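You operate a simulated robot arm through the tools that you are given. There is no shell and no other tool. Be economical: measure what you need, move in short steps, check, and stop when the job is done.

The job below is to be done with a simulated robot arm. You get a single attempt, and the scene is never put back.

JOB
Set the controls near the loading bed. At the end: the red lever is set to clamped; the depth dial is turned to 8 mm; the yellow knob is turned to locked; the black knob is turned to loose; whatever was shut is shut again. Leave all else as you found it, and nothing knocked over. The red lever goes anticlockwise seen from above, to its stop.

Only the result counts: the job must be done as asked and must still hold three seconds after the hand-in. Knocking over, shifting, dropping, spilling or breaking anything else fails it.

ROBOT AND FRAMES
A 7-joint arm with a two-finger parallel gripper, fixed in place. Base frame: the origin is at the foot of the arm, x ahead of it, y to its left, z up; the work surface is at about z = 0.85. Readings come in m, degrees, newtons and seconds.
Its first joint turns from -149.0 to 149.0 degrees. Payload 3.43 kg.
The tool frame sits at the grasp point between the pads (the TCP): z along the fingers, y along the line on which they close. The tips reach 0.03 m beyond it. Largest opening 0.094 m; finger width 0.028, thickness 0.01; the body of the gripper, 0.05 by 0.096 m, starts 0.055 m behind the TCP.
Orientation is told as [roll, pitch, yaw] about the base's x, y, z axes, in that order, counted from this pose: with the fingers straight down and closing along the base's y, the tool's x points along the base's -x, its y along +y and its z along -z.

CONTROLS
- The arm moves only by the tool jog_arm. Its argument "targets" is a list of rows, each a list of 7 numbers: the shift along the tool's x, y, z in m, then the turn, a rotation vector about the tool's x, y, z in degrees, then the gripper command, from -1 (shut) to 1 (fully open), values between in proportion. In form: [[tx, ty, tz, wx, wy, wz, gripper], ...]. A call has 1 to 10 rows; each row shifts and turns the commanded pose from where the row before left it, along the tool's axes as they then stand. Each row takes 0.2 s and may step no farther than 0.05 m and 8.6 degrees from the row before; otherwise, or with a gripper value out of range, the whole call is refused. A pose out of reach is approached as far as the arm can. The call stops where the force on the tool passes 40 N (or 10 N more than at its start, if that is more) or the arm is blocked; 0.2 s more then pass. The fingers move at their own pace (about 0.045 m/s each) and stop on an object; they squeeze with about 44 N. The grip force told is the motor's: it shows also when the fingers shut on nothing. Time passes only in rows, and 0.2 s behind the last, so rows that do not move let the fingers close. It gives the time, the measured TCP pose, the force on the tool (base axes), the opening and the grip force at its end, in the units of the frame above (readings bear some noise), with the torque about the TCP (base axes, N m) and any sound that the robot's microphone picked up.
- Cameras (640 x 400 px; columns grow to the right, rows downward): "scene" is fixed at [0.4004, -0.6522, 1.4835]; the picture's right is [-0.54, 0.84, 0.00], its down [0.61, 0.39, -0.69] and it looks along [-0.58, -0.37, -0.72] (base axes); focal length 257 px, centre (320, 200). "wrist" rides on the gripper at [0.076, 0.014, -0.102] in the tool frame; the picture's right is [-0.18, 0.98, 0.00], its down [-0.75, -0.14, -0.64] and it looks along [-0.63, -0.12, 0.77] (tool axes); focal length 243 px, centre (320, 200). There is no depth. A picture from a camera that has moved, and an enlarged one, comes with that camera's place and axes in the base frame and with its lens.
- camera(camera): a new picture of that camera. No time passes.
- zoom(camera, box): a new picture of the part [left, top, right, bottom] of that camera's present view, enlarged. No time passes.
- sign_off(): hands the job in; it is judged then, once.

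Go step by step. Nothing tells you positions but the pictures and the camera data: compare them with the known pose of the tool, close in by small moves and look again before you grip or let go. The budget is 90 turns and 42 pictures, counting those below and the enlarged ones. Unless the task says otherwise, let go and move clear before handing in.

The tools are called after "Emit:" as name(argument=value, ...) on one line, values as JSON. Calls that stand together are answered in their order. jog_arm: Moves the arm, as the interface text tells. Its arguments: {"type":"object","properties":{"targets":{"type":"array"}},"required":["targets"]} The other tools are called the same way: camera (camera) takes a picture; zoom (camera, box) takes an enlarged picture of a part of a camera's view; sign_off () hands the job in.

At the start:

```text
clock: 0.0
position: [0.0995, -0.9834, 1.1968]
orientation: [0.0, 0.0, 0.0]
force: [-0.7, 0.4, 0.4]
ft_torque: [-0.01, -0.01, -0.02]
gripper_width: 0.0939
gripper_force: 0.1
```

scene: 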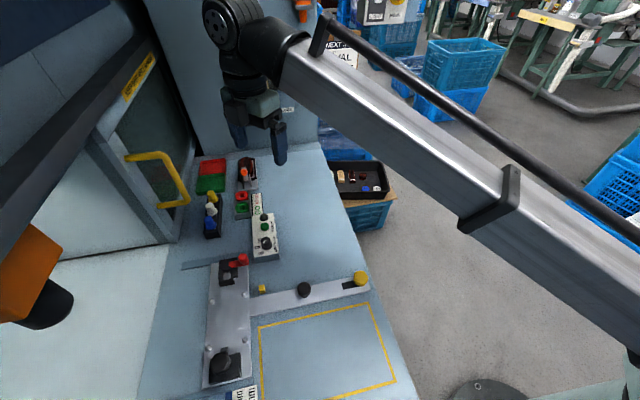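
wrist: 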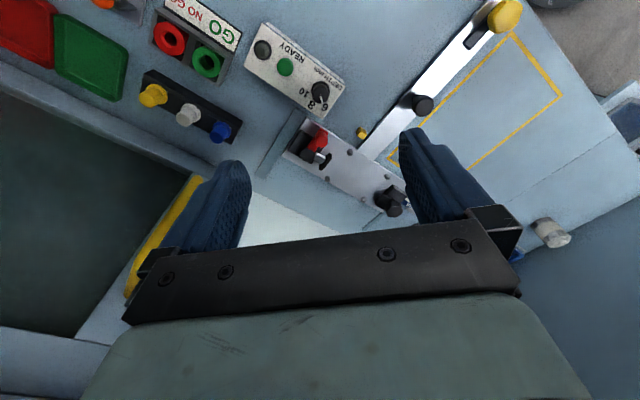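

I see a bench with a lever plate, a slide rail with a yellow and a black knob, and a depth dial panel. I'll enlarge the views to read the markings.

Emit:
zoom(camera="scene", box=[180, 240, 400, 400])

Emit:
zoom(camera="scene", box=[180, 150, 320, 270])

Emit:
zoom(camera="wrist", box=[220, 0, 580, 240])

```text
2.50 times, centred on (290, 320) of scene
camera zoom: at [0.4004, -0.6522, 1.4835], right [-0.54, 0.84, 0.0], down [0.61, 0.39, -0.69], along [-0.58, -0.37, -0.72], focal length 643 px, centre (395, -100)
```

zoom: 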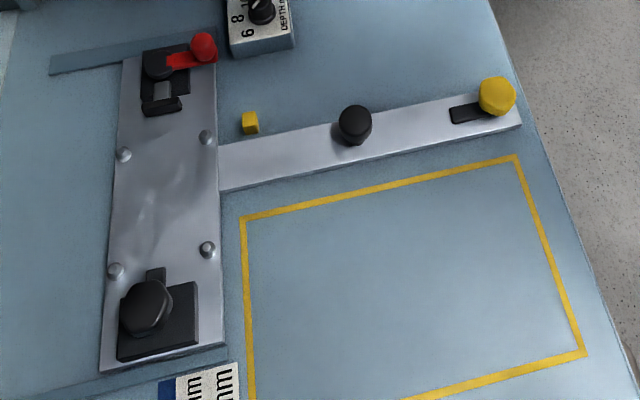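

```text
3.33 times, centred on (250, 210) of scene
camera zoom: at [0.4004, -0.6522, 1.4835], right [-0.54, 0.84, 0.0], down [0.61, 0.39, -0.69], along [-0.58, -0.37, -0.72], focal length 857 px, centre (553, 167)
```

zoom: 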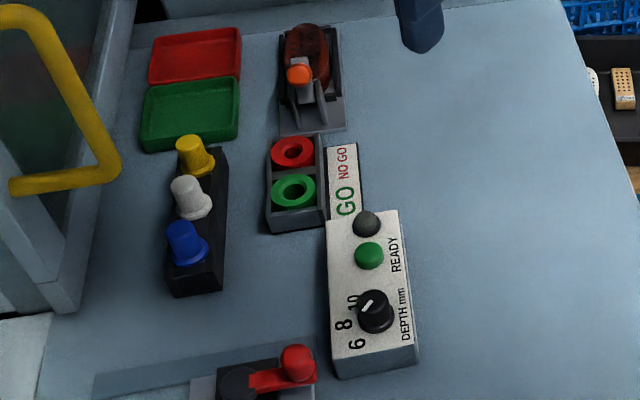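

```text
1.67 times, centred on (400, 120) of wrist
camera zoom: at [0.0246, -0.9683, 1.3005], right [0.18, 0.98, 0.0], down [0.75, -0.14, 0.64], along [0.63, -0.12, -0.77], focal length 404 px, centre (187, 333)
```

zoom: 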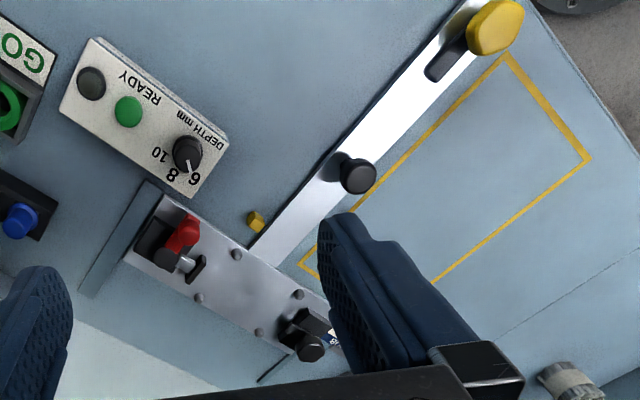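

The controls lie around x 0.09–0.41, y −0.73 to −1.0. I'm moving the hand over the rail for a closer look at the knob markings.

Emit:
jog_arm(targets=[[0, 0.046, 0.024, 0, 0, 0, 1], [0, 0.046, 0.024, 0, 0, 0, 1], [0, 0.046, 0.024, 0, 0, 0, 1], [0, 0.046, 0.024, 0, 0, 0, 1], [0, 0, 0, 0, 0, 0, 1]])

Emit:
camera(camera="wrist")

Emit:
zoom(camera="scene", box=[170, 140, 310, 240])

```text
refused: row 1 steps farther than a row can; nothing moved
```

```text
36 pictures are left
camera wrist: at [0.0246, -0.9683, 1.3005], right [0.18, 0.98, 0.0], down [0.75, -0.14, 0.64], along [0.63, -0.12, -0.77], focal length 243 px, centre (320, 200)
```

wrist: 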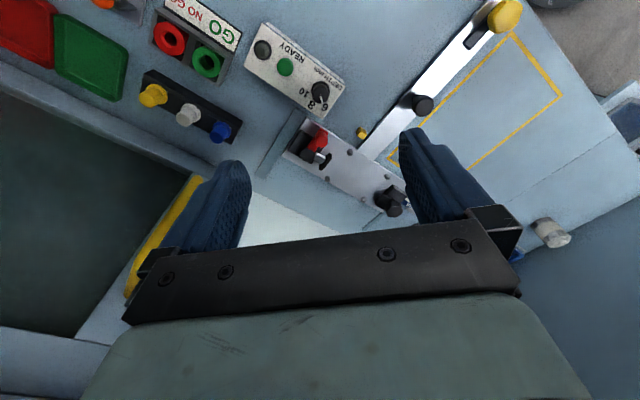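

```text
4.00 times, centred on (240, 190) of scene
camera zoom: at [0.4004, -0.6522, 1.4835], right [-0.54, 0.84, 0.0], down [0.61, 0.39, -0.69], along [-0.58, -0.37, -0.72], focal length 1029 px, centre (640, 240)
```

zoom: 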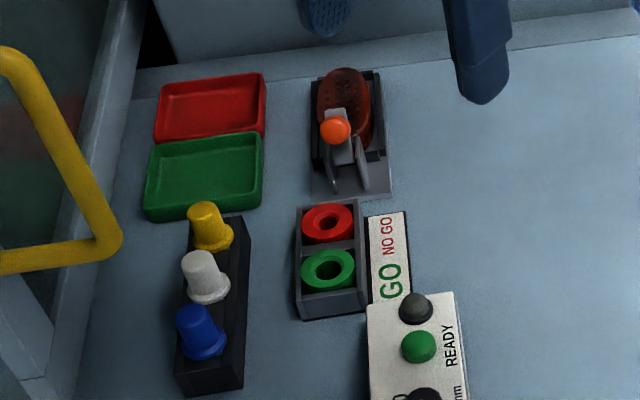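

The step was just over the limit, so I repeat the move in smaller rows.

Emit:
jog_arm(targets=[[0, 0.037, 0.02, 0, 0, 0, 1], [0, 0.037, 0.02, 0, 0, 0, 1], [0, 0.037, 0.02, 0, 0, 0, 1], [0, 0.037, 0.02, 0, 0, 0, 1], [0, 0.036, 0.017, 0, 0, 0, 1], [0, 0, 0, 0, 0, 0, 1]])

Emit:
camera(camera="wrist")

```text
clock: 1.4
position: [0.1011, -0.7976, 1.1002]
orientation: [0.0, 0.0, -0.1]
force: [0.6, 0.2, 0.3]
ft_torque: [-0.02, 0.0, 0.02]
gripper_width: 0.0941
gripper_force: 0.0
```

```text
34 pictures are left
camera wrist: at [0.026, -0.7839, 1.2031], right [0.18, 0.98, 0.0], down [0.75, -0.14, 0.64], along [0.63, -0.12, -0.77], focal length 243 px, centre (320, 200)
```

wrist: 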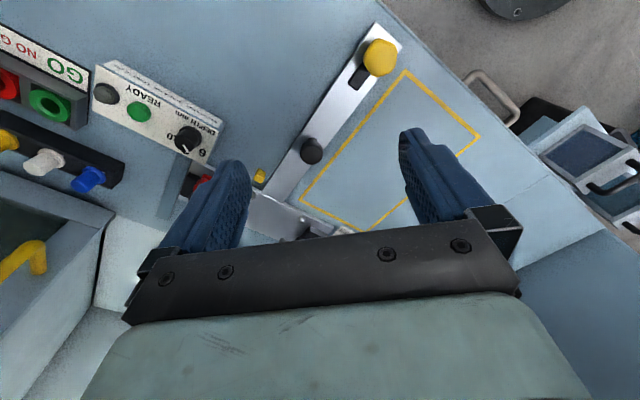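

The rail and its knobs are now in view; I'll enlarge to see the details and any labels.

Emit:
zoom(camera="wrist", box=[240, 10, 420, 240])

Emit:
camera(camera="scene")

```text
1.74 times, centred on (330, 125) of wrist
camera zoom: at [0.026, -0.7839, 1.2031], right [0.18, 0.98, 0.0], down [0.75, -0.14, 0.64], along [0.63, -0.12, -0.77], focal length 422 px, centre (303, 330)
```

zoom: 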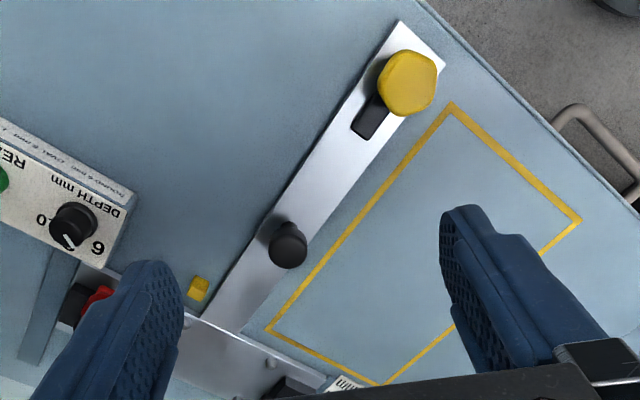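

```text
32 pictures are left
```

scene: 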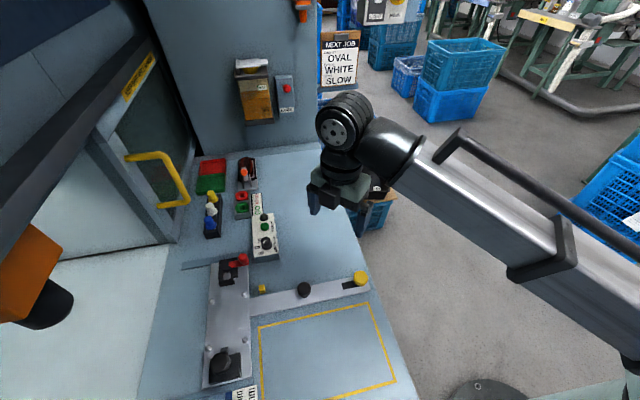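

No text is readable near the knobs from here, so I go lower for a close view of both.

Emit:
jog_arm(targets=[[0, 0.005, 0.033, 0, 0, 0, 1], [0, 0.005, 0.033, 0, 0, 0, 1], [0, 0.005, 0.033, 0, 0, 0, 1], [0, 0, 0.03, 0, 0, 0, 1], [0, 0, 0, 0, 0, 0, 1]])

Emit:
camera(camera="wrist")

```text
clock: 2.6
position: [0.0993, -0.7852, 0.9718]
orientation: [0.1, 0.0, 0.0]
force: [-0.6, -0.2, -0.4]
ft_torque: [0.02, -0.01, 0.03]
gripper_width: 0.094
gripper_force: 0.1
```

```text
31 pictures are left
camera wrist: at [0.0243, -0.771, 1.0745], right [0.18, 0.98, 0.0], down [0.75, -0.14, 0.64], along [0.63, -0.12, -0.77], focal length 243 px, centre (320, 200)
```

wrist: 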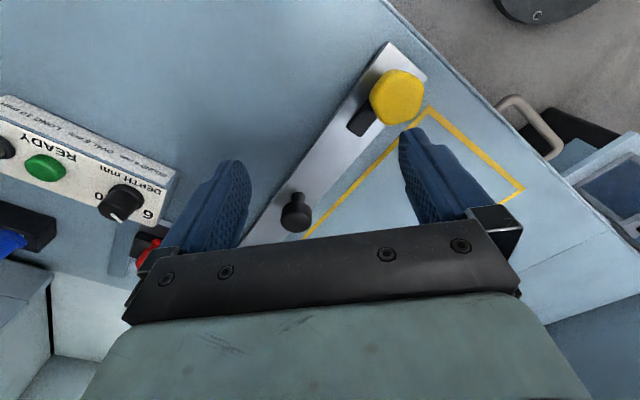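

The panel's edge bears small text; I'll enlarge that and the yellow knob.

Emit:
zoom(camera="wrist", box=[0, 80, 200, 260])

Emit:
zoom(camera="wrist", box=[250, 40, 450, 240])

```text
2.22 times, centred on (100, 170) of wrist
camera zoom: at [0.0243, -0.771, 1.0745], right [0.18, 0.98, 0.0], down [0.75, -0.14, 0.64], along [0.63, -0.12, -0.77], focal length 539 px, centre (809, 267)
```

zoom: 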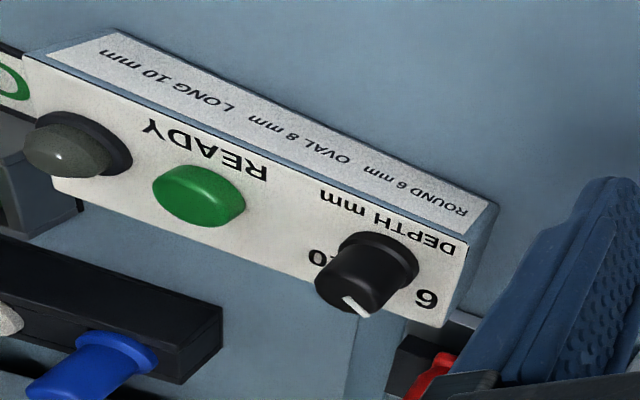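

```text
2.00 times, centred on (350, 140) of wrist
camera zoom: at [0.0243, -0.771, 1.0745], right [0.18, 0.98, 0.0], down [0.75, -0.14, 0.64], along [0.63, -0.12, -0.77], focal length 485 px, centre (260, 320)
```

zoom: 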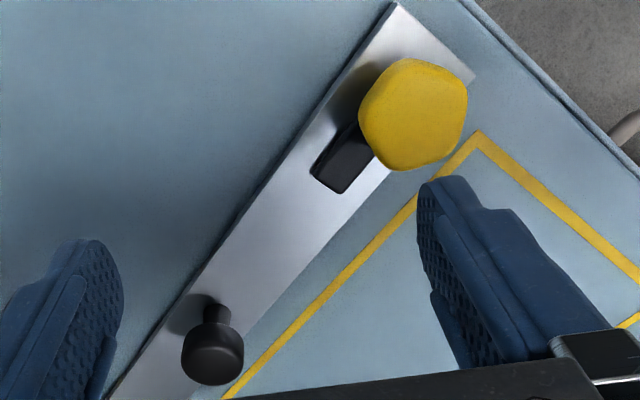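

The yellow knob sits on a slot in the rail; the black one on the rail looks like a handle post. I'll rise and inspect the bigger black knob at the plate's other end.

Emit:
jog_arm(targets=[[0, 0, -0.045, 0, 0, 0, 1], [0, 0, -0.045, 0, 0, 0, 1], [-0.04, -0.012, 0, 0, 0, 0, 1], [-0.04, -0.012, 0, 0, 0, 0, 1], [-0.04, -0.012, 0, 0, 0, 0, 1], [-0.04, -0.012, 0, 0, 0, 0, 1], [-0.04, -0.012, 0, 0, 0, 0, 1], [-0.04, -0.012, 0, 0, 0, 0, 1], [-0.04, -0.012, 0, 0, 0, 0, 1], [0, 0, 0, 0, 0, 0, 1]])

Emit:
camera(camera="wrist")

```text
clock: 4.8
position: [0.3818, -0.8675, 1.0577]
orientation: [0.0, 0.0, -0.1]
force: [0.4, -0.3, 0.9]
ft_torque: [0.01, 0.0, 0.01]
gripper_width: 0.0942
gripper_force: 0.0
```

```text
28 pictures are left
camera wrist: at [0.3068, -0.8532, 1.1603], right [0.18, 0.98, 0.0], down [0.75, -0.14, 0.64], along [0.63, -0.12, -0.77], focal length 243 px, centre (320, 200)
```

wrist: 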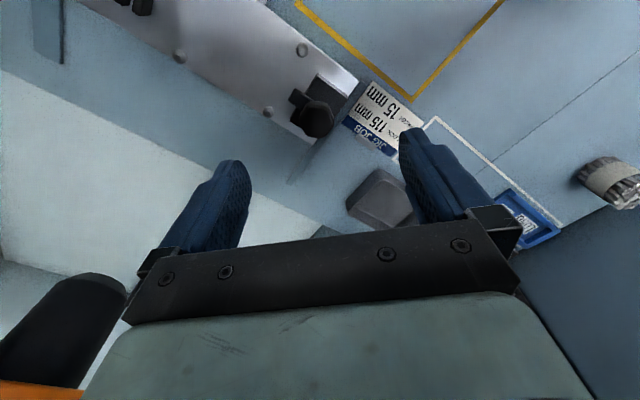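

Emit:
zoom(camera="wrist", box=[240, 30, 440, 190])

```text
2.50 times, centred on (340, 110) of wrist
camera zoom: at [0.3068, -0.8532, 1.1603], right [0.18, 0.98, 0.0], down [0.75, -0.14, 0.64], along [0.63, -0.12, -0.77], focal length 606 px, centre (270, 425)
```

zoom: 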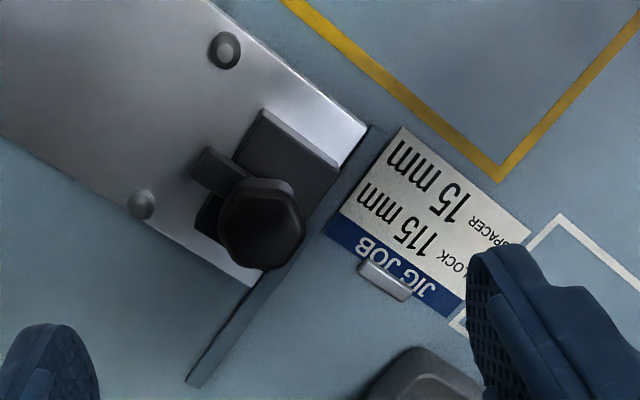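

The big black hex knob and the yellow hex knob are alike, each with a tongue; the small one on the rail is a plain handle. Next I look at the lever and dial from close by.

Emit:
jog_arm(targets=[[0.0364, -0.0125, 0, 0, 0, 0, 1], [0.0364, -0.0125, 0, 0, 0, 0, 1], [0.0364, -0.0125, 0, 0, 0, 0, 1], [0.0364, -0.0125, 0, 0, 0, 0, 1], [0.0364, -0.0125, 0, 0, 0, 0, 1], [0, 0, 0, 0, 0, 0, 1]])

Emit:
camera(camera="wrist")

Emit:
zoom(camera="wrist", box=[150, 0, 350, 200])

```text
clock: 6.2
position: [0.198, -0.9286, 1.061]
orientation: [0.0, 0.1, 0.0]
force: [-0.1, 0.9, -0.3]
ft_torque: [0.01, -0.02, -0.02]
gripper_width: 0.0939
gripper_force: 0.2
```

```text
26 pictures are left
camera wrist: at [0.1218, -0.9138, 1.1635], right [0.18, 0.98, 0.0], down [0.75, -0.14, 0.64], along [0.63, -0.12, -0.77], focal length 243 px, centre (320, 200)
```

wrist: 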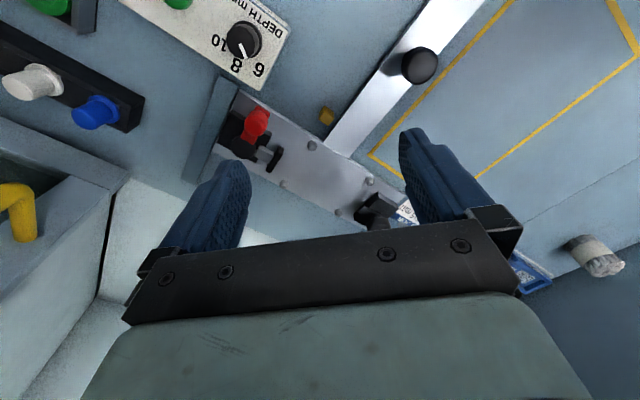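

```text
2.00 times, centred on (250, 100) of wrist
camera zoom: at [0.1218, -0.9138, 1.1635], right [0.18, 0.98, 0.0], down [0.75, -0.14, 0.64], along [0.63, -0.12, -0.77], focal length 485 px, centre (460, 400)
```

zoom: 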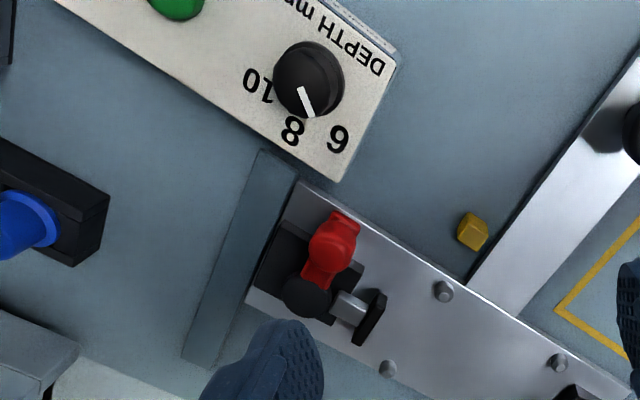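

The dial points at 6 and 8 lies 45° clockwise from it; the lever's knob is near (0.212, −1.0) and its pivot near (0.242, −1.03). I start with the yellow knob at about (0.092, −0.727) and hover above it.

Emit:
jog_arm(targets=[[0.0177, 0.0336, 0, 0, 0, 0, 1], [0.0177, 0.0336, 0, 0, 0, 0, 1], [0.0177, 0.0336, 0, 0, 0, 0, 1], [0.0177, 0.0336, 0, 0, 0, 0, 1], [0.0177, 0.0336, 0, 0, 0, 0, 1], [0.0177, 0.0336, 0, 0, 0, 0, 1], [0, 0, 0.04, 0, 0, 0, 1], [0, 0, 0.04, 0, 0, 0, 1], [0, 0, 0.03, 0, 0, 0, 1], [0, 0, 0, 0, 0, 0, 1]])

Emit:
camera(camera="wrist")

Emit:
zoom(camera="scene", box=[280, 200, 420, 320])

```text
clock: 8.4
position: [0.0929, -0.7287, 0.9493]
orientation: [0.0, -0.1, 0.0]
force: [0.5, 0.0, -0.1]
ft_torque: [-0.01, -0.01, 0.03]
gripper_width: 0.0942
gripper_force: 0.1
```

```text
24 pictures are left
camera wrist: at [0.0174, -0.715, 1.0517], right [0.18, 0.98, 0.0], down [0.75, -0.14, 0.64], along [0.63, -0.12, -0.77], focal length 243 px, centre (320, 200)
```

wrist: 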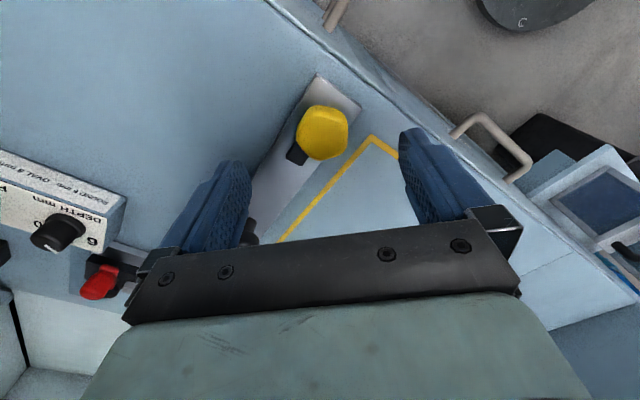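

```text
3.33 times, centred on (350, 260) of scene
camera zoom: at [0.4004, -0.6522, 1.4835], right [-0.54, 0.84, 0.0], down [0.61, 0.39, -0.69], along [-0.58, -0.37, -0.72], focal length 857 px, centre (220, 0)
```

zoom: 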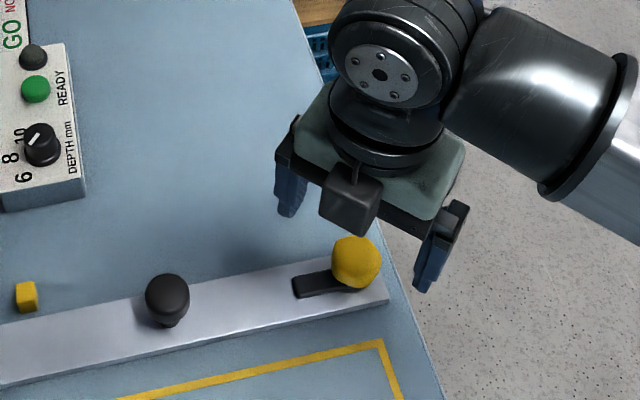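

The yellow knob is centred between the fingers. I descend and close on it gently.

Emit:
jog_arm(targets=[[0.002, 0, 0.03, 0, 0, 0, 1], [0, 0, 0.02, 0, 0, 0, 1], [0, 0, 0.006, 0, 0, 0, 1], [0, 0, 0, 0, 0, 0, 0], [0, 0, 0, 0, 0, 0, -0.5], [0, 0, 0, 0, 0, 0, -1], [0, 0, 0, 0, 0, 0, -1], [0, 0, 0, 0, 0, 0, -1]])

Emit:
zoom(camera="scene", box=[280, 200, 420, 320])

```text
clock: 10.2
position: [0.0878, -0.7271, 0.8947]
orientation: [0.1, 0.0, 0.0]
force: [1.7, 3.9, -1.4]
ft_torque: [0.16, -0.06, 0.02]
gripper_width: 0.0376
gripper_force: 42.6
```

```text
3.33 times, centred on (350, 260) of scene
camera zoom: at [0.4004, -0.6522, 1.4835], right [-0.54, 0.84, 0.0], down [0.61, 0.39, -0.69], along [-0.58, -0.37, -0.72], focal length 857 px, centre (220, 0)
```

zoom: 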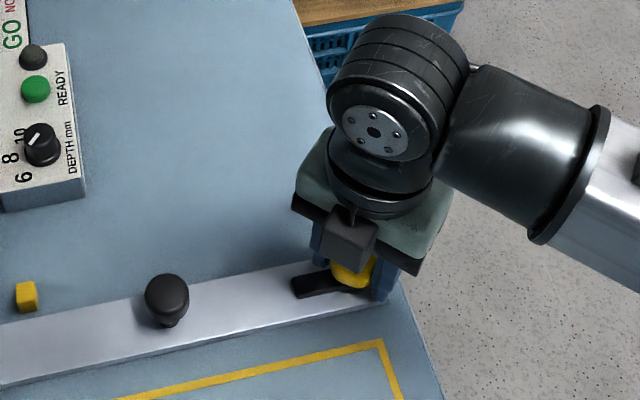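

The knob is gripped (37.6 mm). I try turning clockwise seen from above, the usual way to lock, watching the torque.

Emit:
jog_arm(targets=[[0, 0, 0, 0, 0, 6, -1], [0, 0, 0, 0, 0, 6, -1], [0, 0, 0, 0, 0, 6, -1], [0, 0, 0, 0, 0, 0, -1]])

```text
clock: 11.2
position: [0.0894, -0.7275, 0.895]
orientation: [0.1, 0.1, -18.1]
force: [4.0, 13.3, -17.1]
ft_torque: [-0.2, -0.39, 0.01]
gripper_width: 0.0371
gripper_force: 44.8
```

Turned 18° with little twisting torque. I'll check whether the tongue moved with the knob.

Emit:
zoom(camera="scene", box=[280, 200, 420, 320])

```text
3.33 times, centred on (350, 260) of scene
camera zoom: at [0.4004, -0.6522, 1.4835], right [-0.54, 0.84, 0.0], down [0.61, 0.39, -0.69], along [-0.58, -0.37, -0.72], focal length 857 px, centre (220, 0)
```

zoom: 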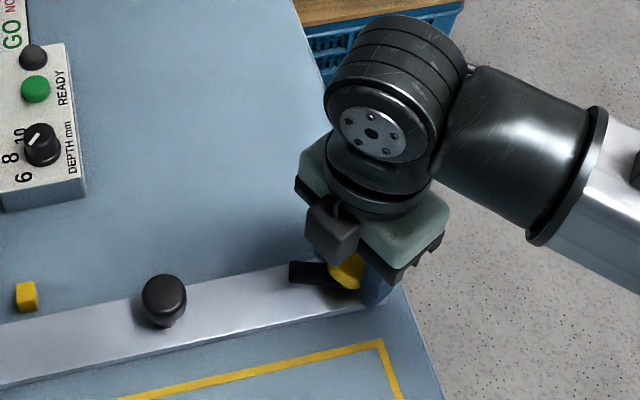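

The tongue turned with the knob and the pull is downward, like a screw being tightened. I continue clockwise, easing slightly down.

Emit:
jog_arm(targets=[[0, 0, 0.001, 0, 0, 7, -1], [0, 0, 0.001, 0, 0, 7, -1], [0, 0, 0, 0, 0, 7, -1], [0, 0, 0, 0, 0, 7, -1], [0, 0, 0, 0, 0, 0, -1]])

Emit:
zoom(camera="scene", box=[180, 200, 420, 400])

```text
clock: 12.4
position: [0.0912, -0.7281, 0.8937]
orientation: [0.1, 0.0, -46.0]
force: [16.0, 22.0, 19.5]
ft_torque: [0.22, -0.27, 0.06]
gripper_width: 0.0372
gripper_force: 44.7
```

```text
2.00 times, centred on (300, 300) of scene
camera zoom: at [0.4004, -0.6522, 1.4835], right [-0.54, 0.84, 0.0], down [0.61, 0.39, -0.69], along [-0.58, -0.37, -0.72], focal length 514 px, centre (360, 0)
```

zoom: 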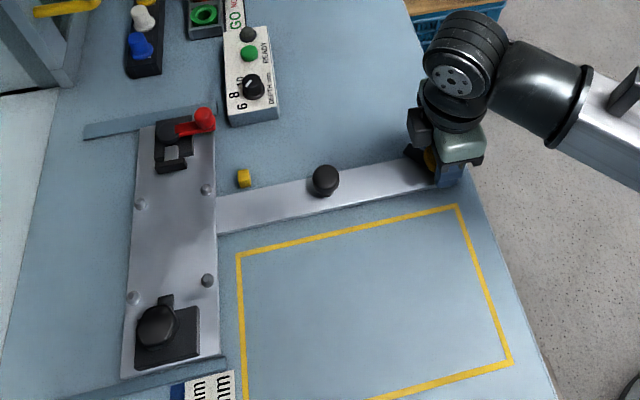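

The tongue has turned further; the side force shows my axis is a few mm off the knob's. I relieve it and go on.

Emit:
jog_arm(targets=[[0, 0.0025, -0.001, 0, 0, 0, -1], [0, 0, 0, 0, 0, 7, -1], [0, 0, 0, 0, 0, 7, -1], [0, 0, 0, 0, 0, 7, -1], [0, 0, 0, 0, 0, 0, -1]])

```text
clock: 13.6
position: [0.0912, -0.7267, 0.8952]
orientation: [0.0, 0.1, -67.1]
force: [10.2, 15.7, -13.1]
ft_torque: [-0.18, 0.17, 0.03]
gripper_width: 0.0373
gripper_force: 44.6
```

Still no stop felt at 67°. I continue in small steps.

Emit:
jog_arm(targets=[[0, 0.0015, 0.0005, 0, 0, 6, -1], [0, 0, 0, 0, 0, 6, -1], [0, 0, 0, 0, 0, 6, -1], [0, 0, 0, 0, 0, 5, -1], [0, 0, 0, 0, 0, 0, -1]])

Emit:
zoom(camera="scene", box=[280, 200, 420, 320])

```text
clock: 14.8
position: [0.0929, -0.7262, 0.8943]
orientation: [0.0, 0.0, -90.0]
force: [7.6, 10.5, 7.4]
ft_torque: [1.2, 0.05, 0.07]
gripper_width: 0.0373
gripper_force: 45.0
```

```text
3.33 times, centred on (350, 260) of scene
camera zoom: at [0.4004, -0.6522, 1.4835], right [-0.54, 0.84, 0.0], down [0.61, 0.39, -0.69], along [-0.58, -0.37, -0.72], focal length 857 px, centre (220, 0)
```

zoom: 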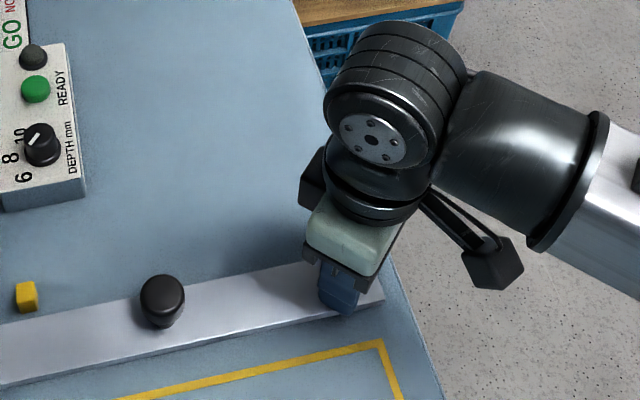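

At 90° a torque appears, but about x. I try a little more to feel for a stop.

Emit:
jog_arm(targets=[[0, 0, 0, 0, 0, 4, -1], [0, 0, 0, 0, 0, 4, -1], [0, 0, 0, 0, 0, 0, -1]])

```text
clock: 15.6
position: [0.0915, -0.7269, 0.8958]
orientation: [-0.1, -0.1, -98.0]
force: [-5.9, -1.2, 10.6]
ft_torque: [-0.61, 0.18, 0.56]
gripper_width: 0.0375
gripper_force: 44.9
```

A twisting torque of 0.56 N·m now: that's the stop, around 90°. I let go, rise and check.

Emit:
jog_arm(targets=[[0, 0, 0, 0, 0, 0, 0.5], [0, 0, 0, 0, 0, 0, 1], [0, 0, 0, 0, 0, 0, 1], [0, 0, 0, 0, 0, 0, 1], [0, 0, -0.03, 0, 0, 0, 1], [0, 0, -0.04, 0, 0, 0, 1], [0, 0, -0.04, 0, 0, 0, 1], [0, 0, 0, 0, 0, 0, 1]])

Emit:
zoom(camera="scene", box=[280, 200, 420, 320])

Emit:
camera(camera="wrist")

```text
clock: 17.4
position: [0.0945, -0.7284, 1.004]
orientation: [0.0, 0.0, -97.9]
force: [0.7, -0.5, 0.1]
ft_torque: [-0.01, 0.01, -0.01]
gripper_width: 0.0938
gripper_force: 0.1
```

```text
3.33 times, centred on (350, 260) of scene
camera zoom: at [0.4004, -0.6522, 1.4835], right [-0.54, 0.84, 0.0], down [0.61, 0.39, -0.69], along [-0.58, -0.37, -0.72], focal length 857 px, centre (220, 0)
```

zoom: 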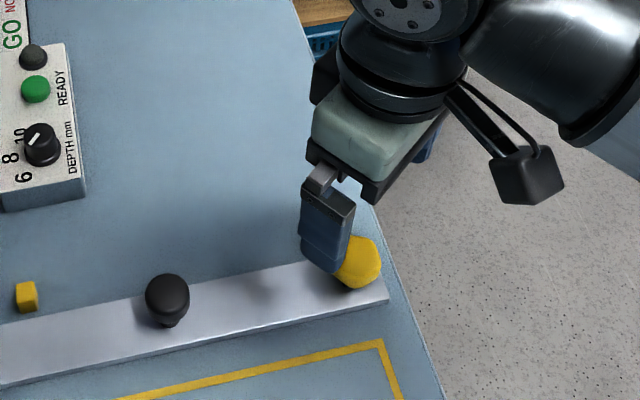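

```text
17 pictures are left
camera wrist: at [0.1198, -0.654, 1.1074], right [0.95, -0.32, 0.0], down [-0.24, -0.73, 0.64], along [-0.2, -0.61, -0.77], focal length 243 px, centre (320, 200)
```

wrist: 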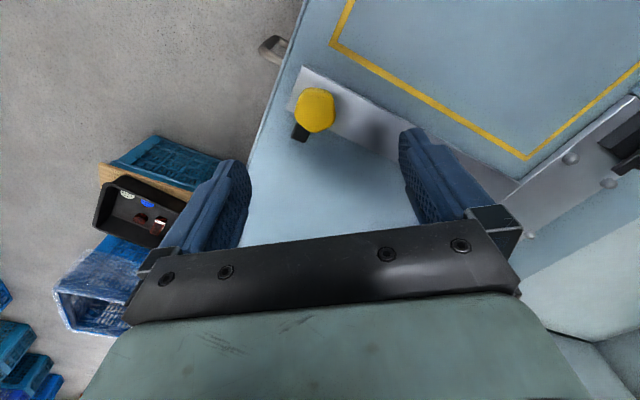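

The yellow knob has turned a quarter: its tongue is now across the rail, and nothing else shifted. By the same pattern the big black knob is now in the "locked" orientation and goes anticlockwise. I travel above it, hand at yaw −90.

Emit:
jog_arm(targets=[[0, 0, 0, 0, 0, -7.9, 1], [-0.0165, 0.0347, 0, 0, 0, 0, 1], [-0.0165, 0.0347, 0, 0, 0, 0, 1], [-0.0165, 0.0347, 0, 0, 0, 0, 1], [-0.0165, 0.0347, 0, 0, 0, 0, 1], [-0.0165, 0.0347, 0, 0, 0, 0, 1], [-0.0165, 0.0347, 0, 0, 0, 0, 1], [-0.0165, 0.0347, 0, 0, 0, 0, 1], [-0.0165, 0.0347, 0, 0, 0, 0, 1], [-0.0165, 0.0347, 0, 0, 0, 0, 1]])

Emit:
camera(camera="wrist")

```text
clock: 19.6
position: [0.4065, -0.8745, 1.0042]
orientation: [0.0, 0.0, -90.1]
force: [-0.1, 0.1, 0.4]
ft_torque: [-0.01, 0.0, -0.02]
gripper_width: 0.0941
gripper_force: 0.1
```

```text
16 pictures are left
camera wrist: at [0.421, -0.7995, 1.107], right [0.98, -0.19, 0.0], down [-0.14, -0.75, 0.64], along [-0.12, -0.63, -0.77], focal length 243 px, centre (320, 200)
```

wrist: 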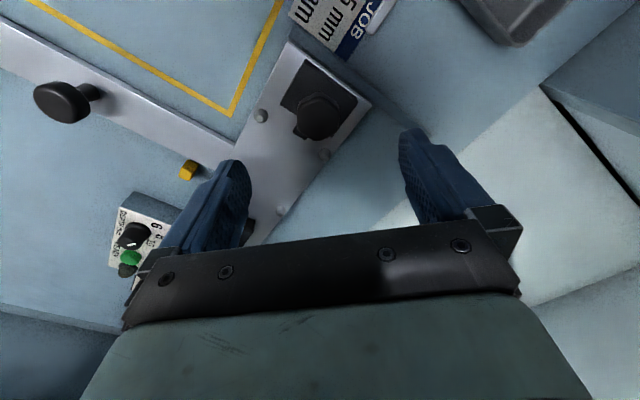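

The knob lies at about (0.405, −0.8745), centred. I descend and close on it.

Emit:
jog_arm(targets=[[0, -0.0015, 0.035, 0, 0, 0, 1], [0, 0, 0.035, 0, 0, 0, 1], [0, 0, 0.02, 0, 0, 0, 1], [0, 0, 0.002, 0, 0, 0, 0.5], [0, 0, 0, 0, 0, 0, 0], [0, 0, 0, 0, 0, 0, -0.5], [0, 0, 0, 0, 0, 0, -1], [0, 0, 0, 0, 0, 0, -1], [0, 0, 0, 0, 0, 0, -1]])

Emit:
zoom(camera="scene", box=[180, 300, 300, 400])

```text
clock: 21.6
position: [0.4042, -0.8755, 0.912]
orientation: [0.0, 0.1, -90.0]
force: [20.5, 16.1, -2.5]
ft_torque: [0.29, -0.02, 0.01]
gripper_width: 0.0374
gripper_force: 45.3
```

```text
4.00 times, centred on (240, 350) of scene
camera zoom: at [0.4004, -0.6522, 1.4835], right [-0.54, 0.84, 0.0], down [0.61, 0.39, -0.69], along [-0.58, -0.37, -0.72], focal length 1029 px, centre (640, -400)
```

zoom: 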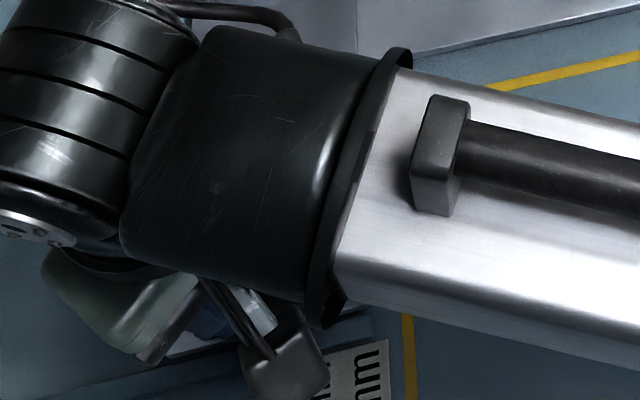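

It's gripped at 37.4 mm. I relieve the side force and turn anticlockwise in small steps.

Emit:
jog_arm(targets=[[0.001, 0.002, 0, 0, 0, 0, -1], [0, 0, 0, 0, 0, -6, -1], [0, 0, 0, 0, 0, -6, -1], [0, 0, 0, 0, 0, -6, -1], [0, 0, 0, 0, 0, 0, -1]])

```text
clock: 22.8
position: [0.4039, -0.8748, 0.9099]
orientation: [-0.1, 0.0, -72.1]
force: [5.8, 7.9, -13.5]
ft_torque: [0.26, 0.14, 0.01]
gripper_width: 0.0377
gripper_force: 45.0
```

No stop met; I continue.

Emit:
jog_arm(targets=[[0, 0.001, -0.0005, 0, 0, -7, -1], [0, 0, 0, 0, 0, -7, -1], [0, 0, 0, 0, 0, -7, -1], [0, 0, 0, 0, 0, -7, -1], [0, 0, 0, 0, 0, 0, -1]])

Emit:
camera(camera="wrist")

```text
clock: 24.0
position: [0.4059, -0.8763, 0.9116]
orientation: [-0.1, 0.1, -44.1]
force: [-13.1, -7.8, -28.4]
ft_torque: [0.32, 0.53, -0.02]
gripper_width: 0.0373
gripper_force: 45.0
```

```text
14 pictures are left
camera wrist: at [0.3612, -0.8126, 1.0142], right [0.82, 0.58, 0.0], down [0.44, -0.63, 0.64], along [0.37, -0.52, -0.77], focal length 243 px, centre (320, 200)
```

wrist: 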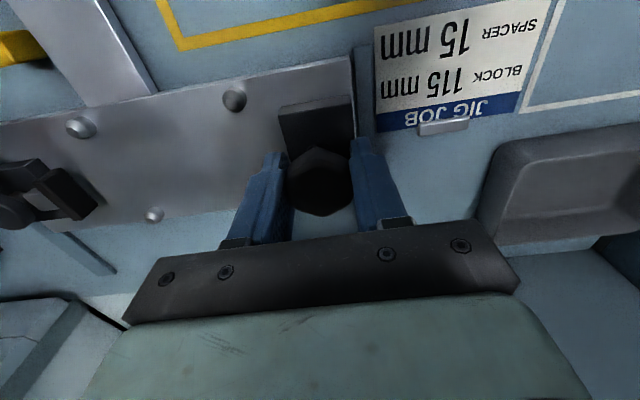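

The knob turns with the hand (now 46°). I ease the load and continue.

Emit:
jog_arm(targets=[[0, -0.001, 0.0015, 0, 0, 0, -1], [0, 0, 0, 0, 0, -7, -1], [0, 0, 0, 0, 0, -7, -1], [0, 0, 0, 0, 0, -7, -1], [0, 0, 0, 0, 0, 0, -1]])

```text
clock: 25.2
position: [0.4041, -0.8758, 0.911]
orientation: [0.0, 0.0, -23.1]
force: [-17.9, -14.2, -9.5]
ft_torque: [0.01, -0.1, -0.01]
gripper_width: 0.0373
gripper_force: 45.2
```

Emit:
jog_arm(targets=[[0.001, -0.0015, 0, 0, 0, 0, -1], [0, 0, 0, 0, 0, -7, -1], [0, 0, 0, 0, 0, -7, -1], [0, 0, 0, 0, 0, -7, -1], [0, 0, 0, 0, 0, 0, -1]])

```text
clock: 26.4
position: [0.4029, -0.8783, 0.9096]
orientation: [-0.1, 0.2, -2.1]
force: [-17.7, -7.8, -7.6]
ft_torque: [-1.03, 0.31, -1.35]
gripper_width: 0.0385
gripper_force: 45.7
```

A torque of −1.35 N·m shows the stop after about 88°. I release, rise and look.

Emit:
jog_arm(targets=[[0, 0, 0, 0, 0, 0, 0.5], [0, 0, 0, 0, 0, 0, 1], [0, 0, 0, 0, 0, 0, 1], [0, 0, 0, 0, 0, 0, 1], [0, 0, -0.03, 0, 0, 0, 1], [0, 0, -0.04, 0, 0, 0, 1], [0, 0, -0.04, 0, 0, 0, 1], [0, 0, -0.04, 0, 0, 0, 1], [0, 0, 0, 0, 0, 0, 1]])

Emit:
zoom(camera="wrist", box=[200, 30, 400, 190])

```text
clock: 28.4
position: [0.4047, -0.8743, 1.0643]
orientation: [0.0, 0.0, -2.0]
force: [-0.6, 0.0, 0.4]
ft_torque: [-0.02, 0.0, 0.0]
gripper_width: 0.0939
gripper_force: 0.0
```

```text
2.50 times, centred on (300, 110) of wrist
camera zoom: at [0.3299, -0.857, 1.1668], right [0.22, 0.98, 0.0], down [0.75, -0.17, 0.64], along [0.63, -0.14, -0.77], focal length 606 px, centre (370, 425)
```

zoom: 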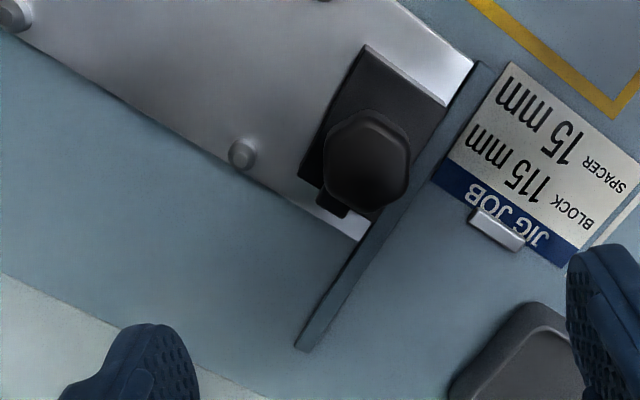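

The black knob's tongue now points across: loose. Next is the dial at about (0.141, −0.991), top z≈0.90; I travel above it and test the reach.

Emit:
jog_arm(targets=[[0.0325, -0.0144, 0, 0, 0, 0, 1], [0.0325, -0.0144, 0, 0, 0, 0, 1], [0.0325, -0.0144, 0, 0, 0, 0, 1], [0.0325, -0.0144, 0, 0, 0, 0, 1], [0.0325, -0.0144, 0, 0, 0, 0, 1], [0.0325, -0.0144, 0, 0, 0, 0, 0.3], [0.0325, -0.0144, 0, 0, 0, 0, 0.3], [0.0325, -0.0144, 0, 0, 0, 0, 0.3], [0, 0, 0.03, 0, 0, -8, 0.3], [0, 0, 0.03, 0, 0, -8, 0.3]])

Emit:
jog_arm(targets=[[0, 0, 0.01, 0, 0, -8, 0.3], [0, 0, 0.01, 0, 0, -8, 0.3], [0, 0, 0, 0, 0, 0, 0.3]])

Emit:
camera(camera="wrist")

```text
clock: 30.6
position: [0.1368, -0.9825, 1.0028]
orientation: [0.1, 0.0, 14.0]
force: [0.0, 0.5, -0.1]
ft_torque: [-0.04, -0.01, 0.03]
gripper_width: 0.0612
gripper_force: 0.0
```

```text
clock: 31.4
position: [0.138, -0.9826, 0.9815]
orientation: [0.1, 0.0, 30.0]
force: [-0.5, 0.0, -0.9]
ft_torque: [0.02, -0.02, 0.0]
gripper_width: 0.061
gripper_force: 0.1
```

```text
12 pictures are left
camera wrist: at [0.0665, -1.0082, 1.0848], right [-0.33, 0.94, 0.0], down [0.72, 0.25, 0.64], along [0.61, 0.21, -0.77], focal length 243 px, centre (320, 200)
```

wrist: 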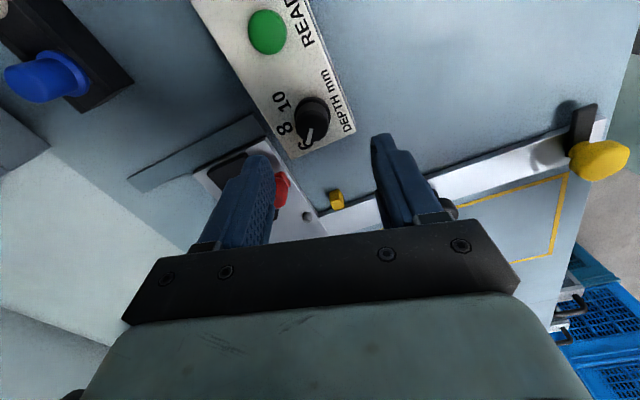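

Reach suffices and the dial sits at (0.139, −0.990). I centre, descend and close.

Emit:
jog_arm(targets=[[0.0031, -0.0074, 0.02, 0, 0, 0, 0.3], [0, 0, 0.03, 0, 0, 0, 0.3], [0, 0, 0.012, 0, 0, 0, 0.3], [0, 0, 0.006, 0, 0, 0, 0.3], [0, 0, 0, 0, 0, 0, 0.3]])

Emit:
camera(camera="wrist")

```text
clock: 32.6
position: [0.1398, -0.9922, 0.9148]
orientation: [-0.1, 0.0, 29.9]
force: [-0.6, -1.2, 6.6]
ft_torque: [0.19, 0.05, 0.1]
gripper_width: 0.0608
gripper_force: 0.0
```

```text
11 pictures are left
camera wrist: at [0.0678, -1.0162, 1.0169], right [-0.33, 0.94, 0.0], down [0.72, 0.25, 0.64], along [0.61, 0.21, -0.77], focal length 243 px, centre (320, 200)
```

wrist: 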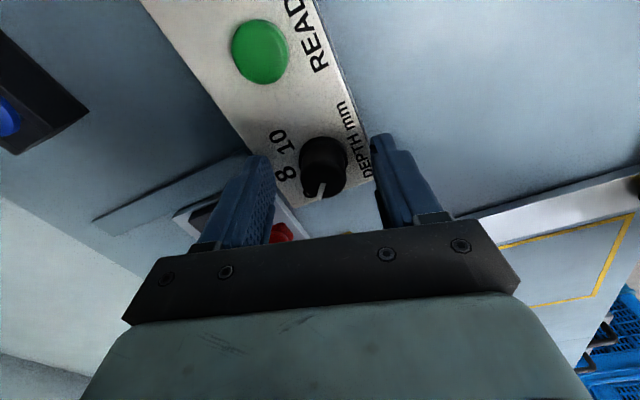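

The tips lightly touch the panel at z≈0.885. I lift 3 mm, shift slightly and close on the dial.

Emit:
jog_arm(targets=[[0.0026, 0.0015, -0.003, 0, 0, 0, 0.3], [0, 0, 0, 0, 0, 0, -0.2], [0, 0, 0, 0, 0, 0, -0.5], [0, 0, 0, 0, 0, 0, -1], [0, 0, 0, 0, 0, 0, -1], [0, 0, 0, 0, 0, 0, -1]])

```text
clock: 34.0
position: [0.1376, -0.9907, 0.9146]
orientation: [0.0, 0.0, 29.9]
force: [-4.9, 11.0, -2.1]
ft_torque: [0.32, 0.14, 0.01]
gripper_width: 0.0292
gripper_force: 44.9
```

Gripped at 29 mm. I turn clockwise 45° with a look midway at the forces.

Emit:
jog_arm(targets=[[0, 0.0012, 0, 0, 0, 0, -1], [0, 0, 0, 0, 0, 7.5, -1], [0, 0, 0, 0, 0, 7.5, -1], [0, 0, 0, 0, 0, 7.5, -1], [0, 0, 0, 0, 0, 0, -1]])

Emit:
jog_arm(targets=[[0, 0, 0, 0, 0, 7.5, -1], [0, 0, 0, 0, 0, 7.5, -1], [0, 0, 0, 0, 0, 7.5, -1], [0, 0, 0, 0, 0, 0, -1]])

Emit:
zoom(camera="wrist", box=[220, 80, 420, 240])

```text
clock: 35.2
position: [0.1372, -0.9887, 0.9167]
orientation: [-0.1, 0.2, 7.3]
force: [-9.8, -6.4, 1.7]
ft_torque: [-0.19, -0.59, 0.0]
gripper_width: 0.0291
gripper_force: 45.7
```

```text
clock: 36.2
position: [0.1378, -0.9877, 0.9161]
orientation: [0.0, 0.1, -15.1]
force: [-12.6, -8.1, 4.8]
ft_torque: [-0.15, 0.8, -0.05]
gripper_width: 0.0291
gripper_force: 45.0
```

```text
2.50 times, centred on (320, 160) of wrist
camera zoom: at [0.0683, -0.9546, 1.019], right [0.44, 0.9, 0.0], down [0.69, -0.33, 0.64], along [0.58, -0.28, -0.77], focal length 606 px, centre (320, 300)
```

zoom: 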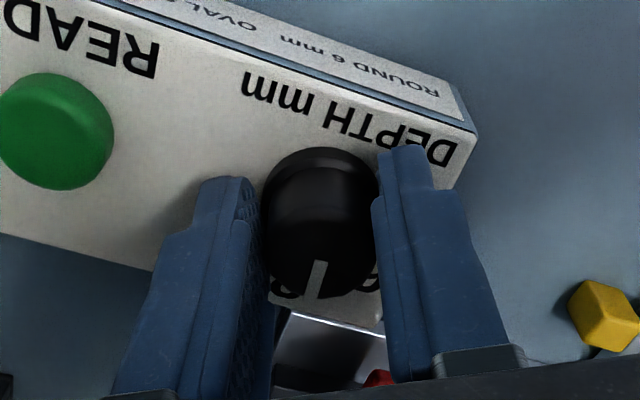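

The pointer seems to be heading to the 8. I open partway, rise and look.

Emit:
jog_arm(targets=[[0, 0, 0, 0, 0, 0, 0], [0, 0, 0, 0, 0, 0, 0.15], [0, 0, 0, 0, 0, 0, 0.15], [0, 0, -0.03, 0, 0, 0, 0.15], [0, 0, -0.04, 0, 0, 0, 0.15], [0, 0.03, -0.035, 0, 0, 0, 0.15], [0, 0.03, 0, 0, 0, 0, -0.5], [0, 0, 0, 0, 0, 0, -1], [0, 0, 0, 0, 0, 0, -1]])

Emit:
zoom(camera="wrist", box=[140, 0, 340, 200])

```text
clock: 38.2
position: [0.1532, -0.9313, 1.0204]
orientation: [0.0, 0.1, -15.1]
force: [-0.4, -0.1, -0.6]
ft_torque: [-0.01, -0.02, -0.01]
gripper_width: 0.0001
gripper_force: 12.7
```

```text
2.00 times, centred on (240, 100) of wrist
camera zoom: at [0.0841, -0.8974, 1.1234], right [0.43, 0.9, 0.0], down [0.69, -0.33, 0.64], along [0.58, -0.28, -0.77], focal length 485 px, centre (480, 400)
```

zoom: 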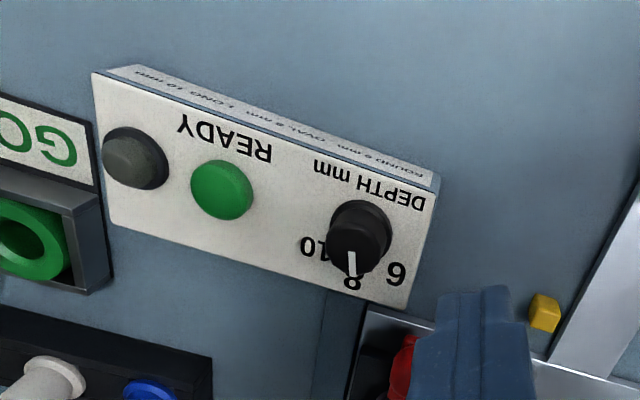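

It's close to 8, but I want to measure the pointer's angle more precisely with a tighter view.

Emit:
zoom(camera="wrist", box=[280, 85, 360, 160])

```text
5.33 times, centred on (320, 122) of wrist
camera zoom: at [0.0841, -0.8974, 1.1234], right [0.43, 0.9, 0.0], down [0.69, -0.33, 0.64], along [0.58, -0.28, -0.77], focal length 1294 px, centre (320, 613)
```

zoom: 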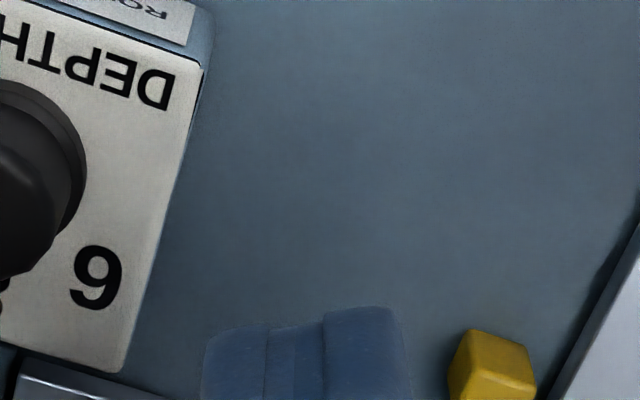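

I aimed that crop off target; again on the dial.

Emit:
zoom(camera="wrist", box=[218, 92, 298, 148])

```text
7.14 times, centred on (258, 120) of wrist
camera zoom: at [0.0841, -0.8974, 1.1234], right [0.43, 0.9, 0.0], down [0.69, -0.33, 0.64], along [0.58, -0.28, -0.77], focal length 1733 px, centre (763, 771)
```

zoom: 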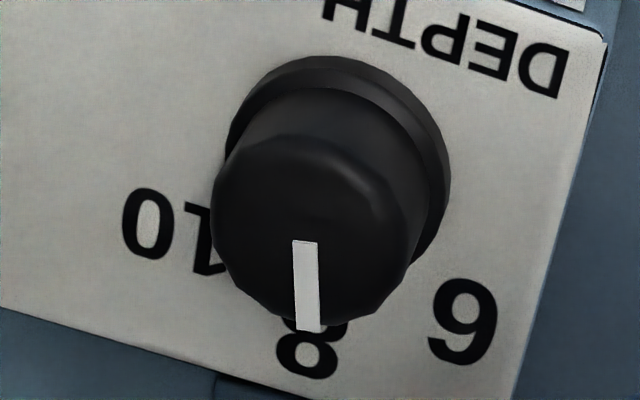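

Measured: pointer at about −34°, labels 6/8/10 at about +5°/−42°/−94°. It's some 9° short of 8, so I regrip and turn a bit more.

Emit:
jog_arm(targets=[[0, 0, 0, 0, 0, -5, 0.3], [0, 0, 0, 0, 0, -5, 0.3], [0.0044, -0.0294, 0, 0, 0, 0, 0.3], [0.0043, -0.0293, 0, 0, 0, 0, 0.3], [0, 0, 0.035, 0, 0, 0, 0.3], [0, 0, 0.035, 0, 0, 0, 0.3], [0, 0, 0.025, 0, 0, 0, 0.3], [0, 0, 0.008, 0, 0, 0, 0.3], [0, 0, 0, 0, 0, 0, 0.3]])

Emit:
jog_arm(targets=[[0, 0, 0, 0, 0, 0, -0.2], [0, 0, 0, 0, 0, 0, -0.5], [0, 0, 0, 0, 0, 0, -1], [0, 0, 0, 0, 0, 0, -1], [0, 0, 0, 0, 0, 0, -1]])

```text
clock: 40.2
position: [0.1405, -0.9869, 0.9178]
orientation: [-0.1, -0.1, -5.1]
force: [-0.1, -0.3, 1.0]
ft_torque: [0.03, -0.02, -0.01]
gripper_width: 0.0611
gripper_force: 0.1
```

```text
clock: 41.4
position: [0.1401, -0.9893, 0.9182]
orientation: [-0.2, 0.0, -5.1]
force: [-2.1, -26.0, 3.7]
ft_torque: [-0.38, 0.5, 0.04]
gripper_width: 0.0288
gripper_force: 44.5
```

Gripped again; relieve the side load and turn 9° clockwise, then release and back off.

Emit:
jog_arm(targets=[[0, -0.0022, 0, 0, 0, 0, -1], [0, 0, 0, 0, 0, 4.5, -1], [0, 0, 0, 0, 0, 4.5, -1], [0, 0, 0, 0, 0, 0, -1]])

Emit:
jog_arm(targets=[[0, 0, 0, 0, 0, 0, 0], [0, 0, 0, 0, 0, 0, 0.15], [0, 0, 0, 0, 0, 0, 0.15], [0, 0, -0.03, 0, 0, 0, 0.15], [0, 0, -0.04, 0, 0, 0, 0.15], [0, 0.03, -0.035, 0, 0, 0, 0.15], [0, 0.03, 0, 0, 0, 0, -0.5], [0, 0, 0, 0, 0, 0, -1], [0, 0, 0, 0, 0, 0, -1]])

Emit:
zoom(camera="wrist", box=[218, 92, 298, 148])

```text
clock: 42.4
position: [0.139, -0.9898, 0.9183]
orientation: [-0.1, -0.1, -14.1]
force: [4.9, -12.8, 7.9]
ft_torque: [-0.4, 0.73, 0.01]
gripper_width: 0.0288
gripper_force: 44.9
```

```text
clock: 44.4
position: [0.1527, -0.9312, 1.0252]
orientation: [0.0, 0.0, -14.1]
force: [-0.3, -0.5, -0.4]
ft_torque: [-0.04, -0.02, 0.01]
gripper_width: 0.0003
gripper_force: 12.7
```

```text
7.14 times, centred on (258, 120) of wrist
camera zoom: at [0.083, -0.8991, 1.1274], right [0.42, 0.91, 0.0], down [0.7, -0.32, 0.64], along [0.58, -0.27, -0.77], focal length 1733 px, centre (763, 771)
```

zoom: 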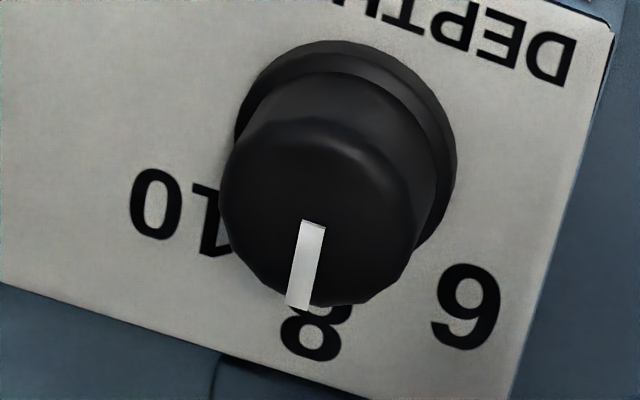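

The pointer now measures −43°, on the 8. Now the red lever: with closed fingers tilted outward for reach, I'll push its knob from its +x/+y side. First the approach pose above.

Emit:
jog_arm(targets=[[0, 0, 0, 0, 0, -7, -1], [0, 0, 0, 0, 0, -7.1, -1], [-0.03, -0.008, 0, 0, 0, 0, -1], [-0.03, -0.008, 0, 0, 0, 0, -1], [-0.026, -0.008, 0, 0, 0, 0, -1], [0, 0, 0, 7.5, 0, 0, -1], [0, 0, 0, 7.5, 0, 0, -1], [0, 0, 0, 7.5, 0, 0, -1], [0, 0, 0, 7.5, 0, 0, -1], [0, 0, 0, 0, 0, 0, -1]])

Emit:
zoom(camera="scene", box=[180, 200, 320, 320])

```text
clock: 46.6
position: [0.2401, -0.9551, 1.0228]
orientation: [-30.1, 0.0, 0.0]
force: [-0.6, -1.1, 0.6]
ft_torque: [0.01, 0.01, 0.0]
gripper_width: 0.0002
gripper_force: 32.6
```

```text
3.33 times, centred on (250, 260) of scene
camera zoom: at [0.4004, -0.6522, 1.4835], right [-0.54, 0.84, 0.0], down [0.61, 0.39, -0.69], along [-0.58, -0.37, -0.72], focal length 857 px, centre (553, 0)
```

zoom: 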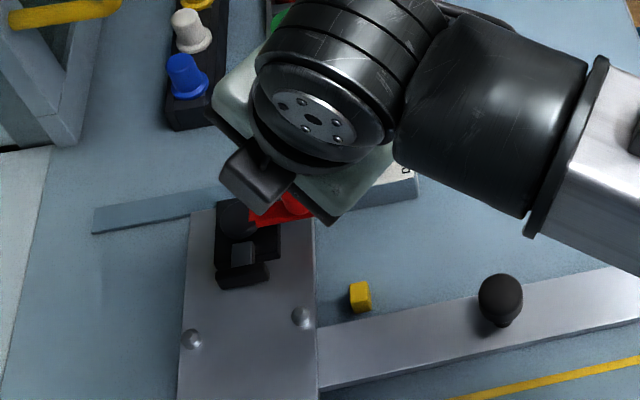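

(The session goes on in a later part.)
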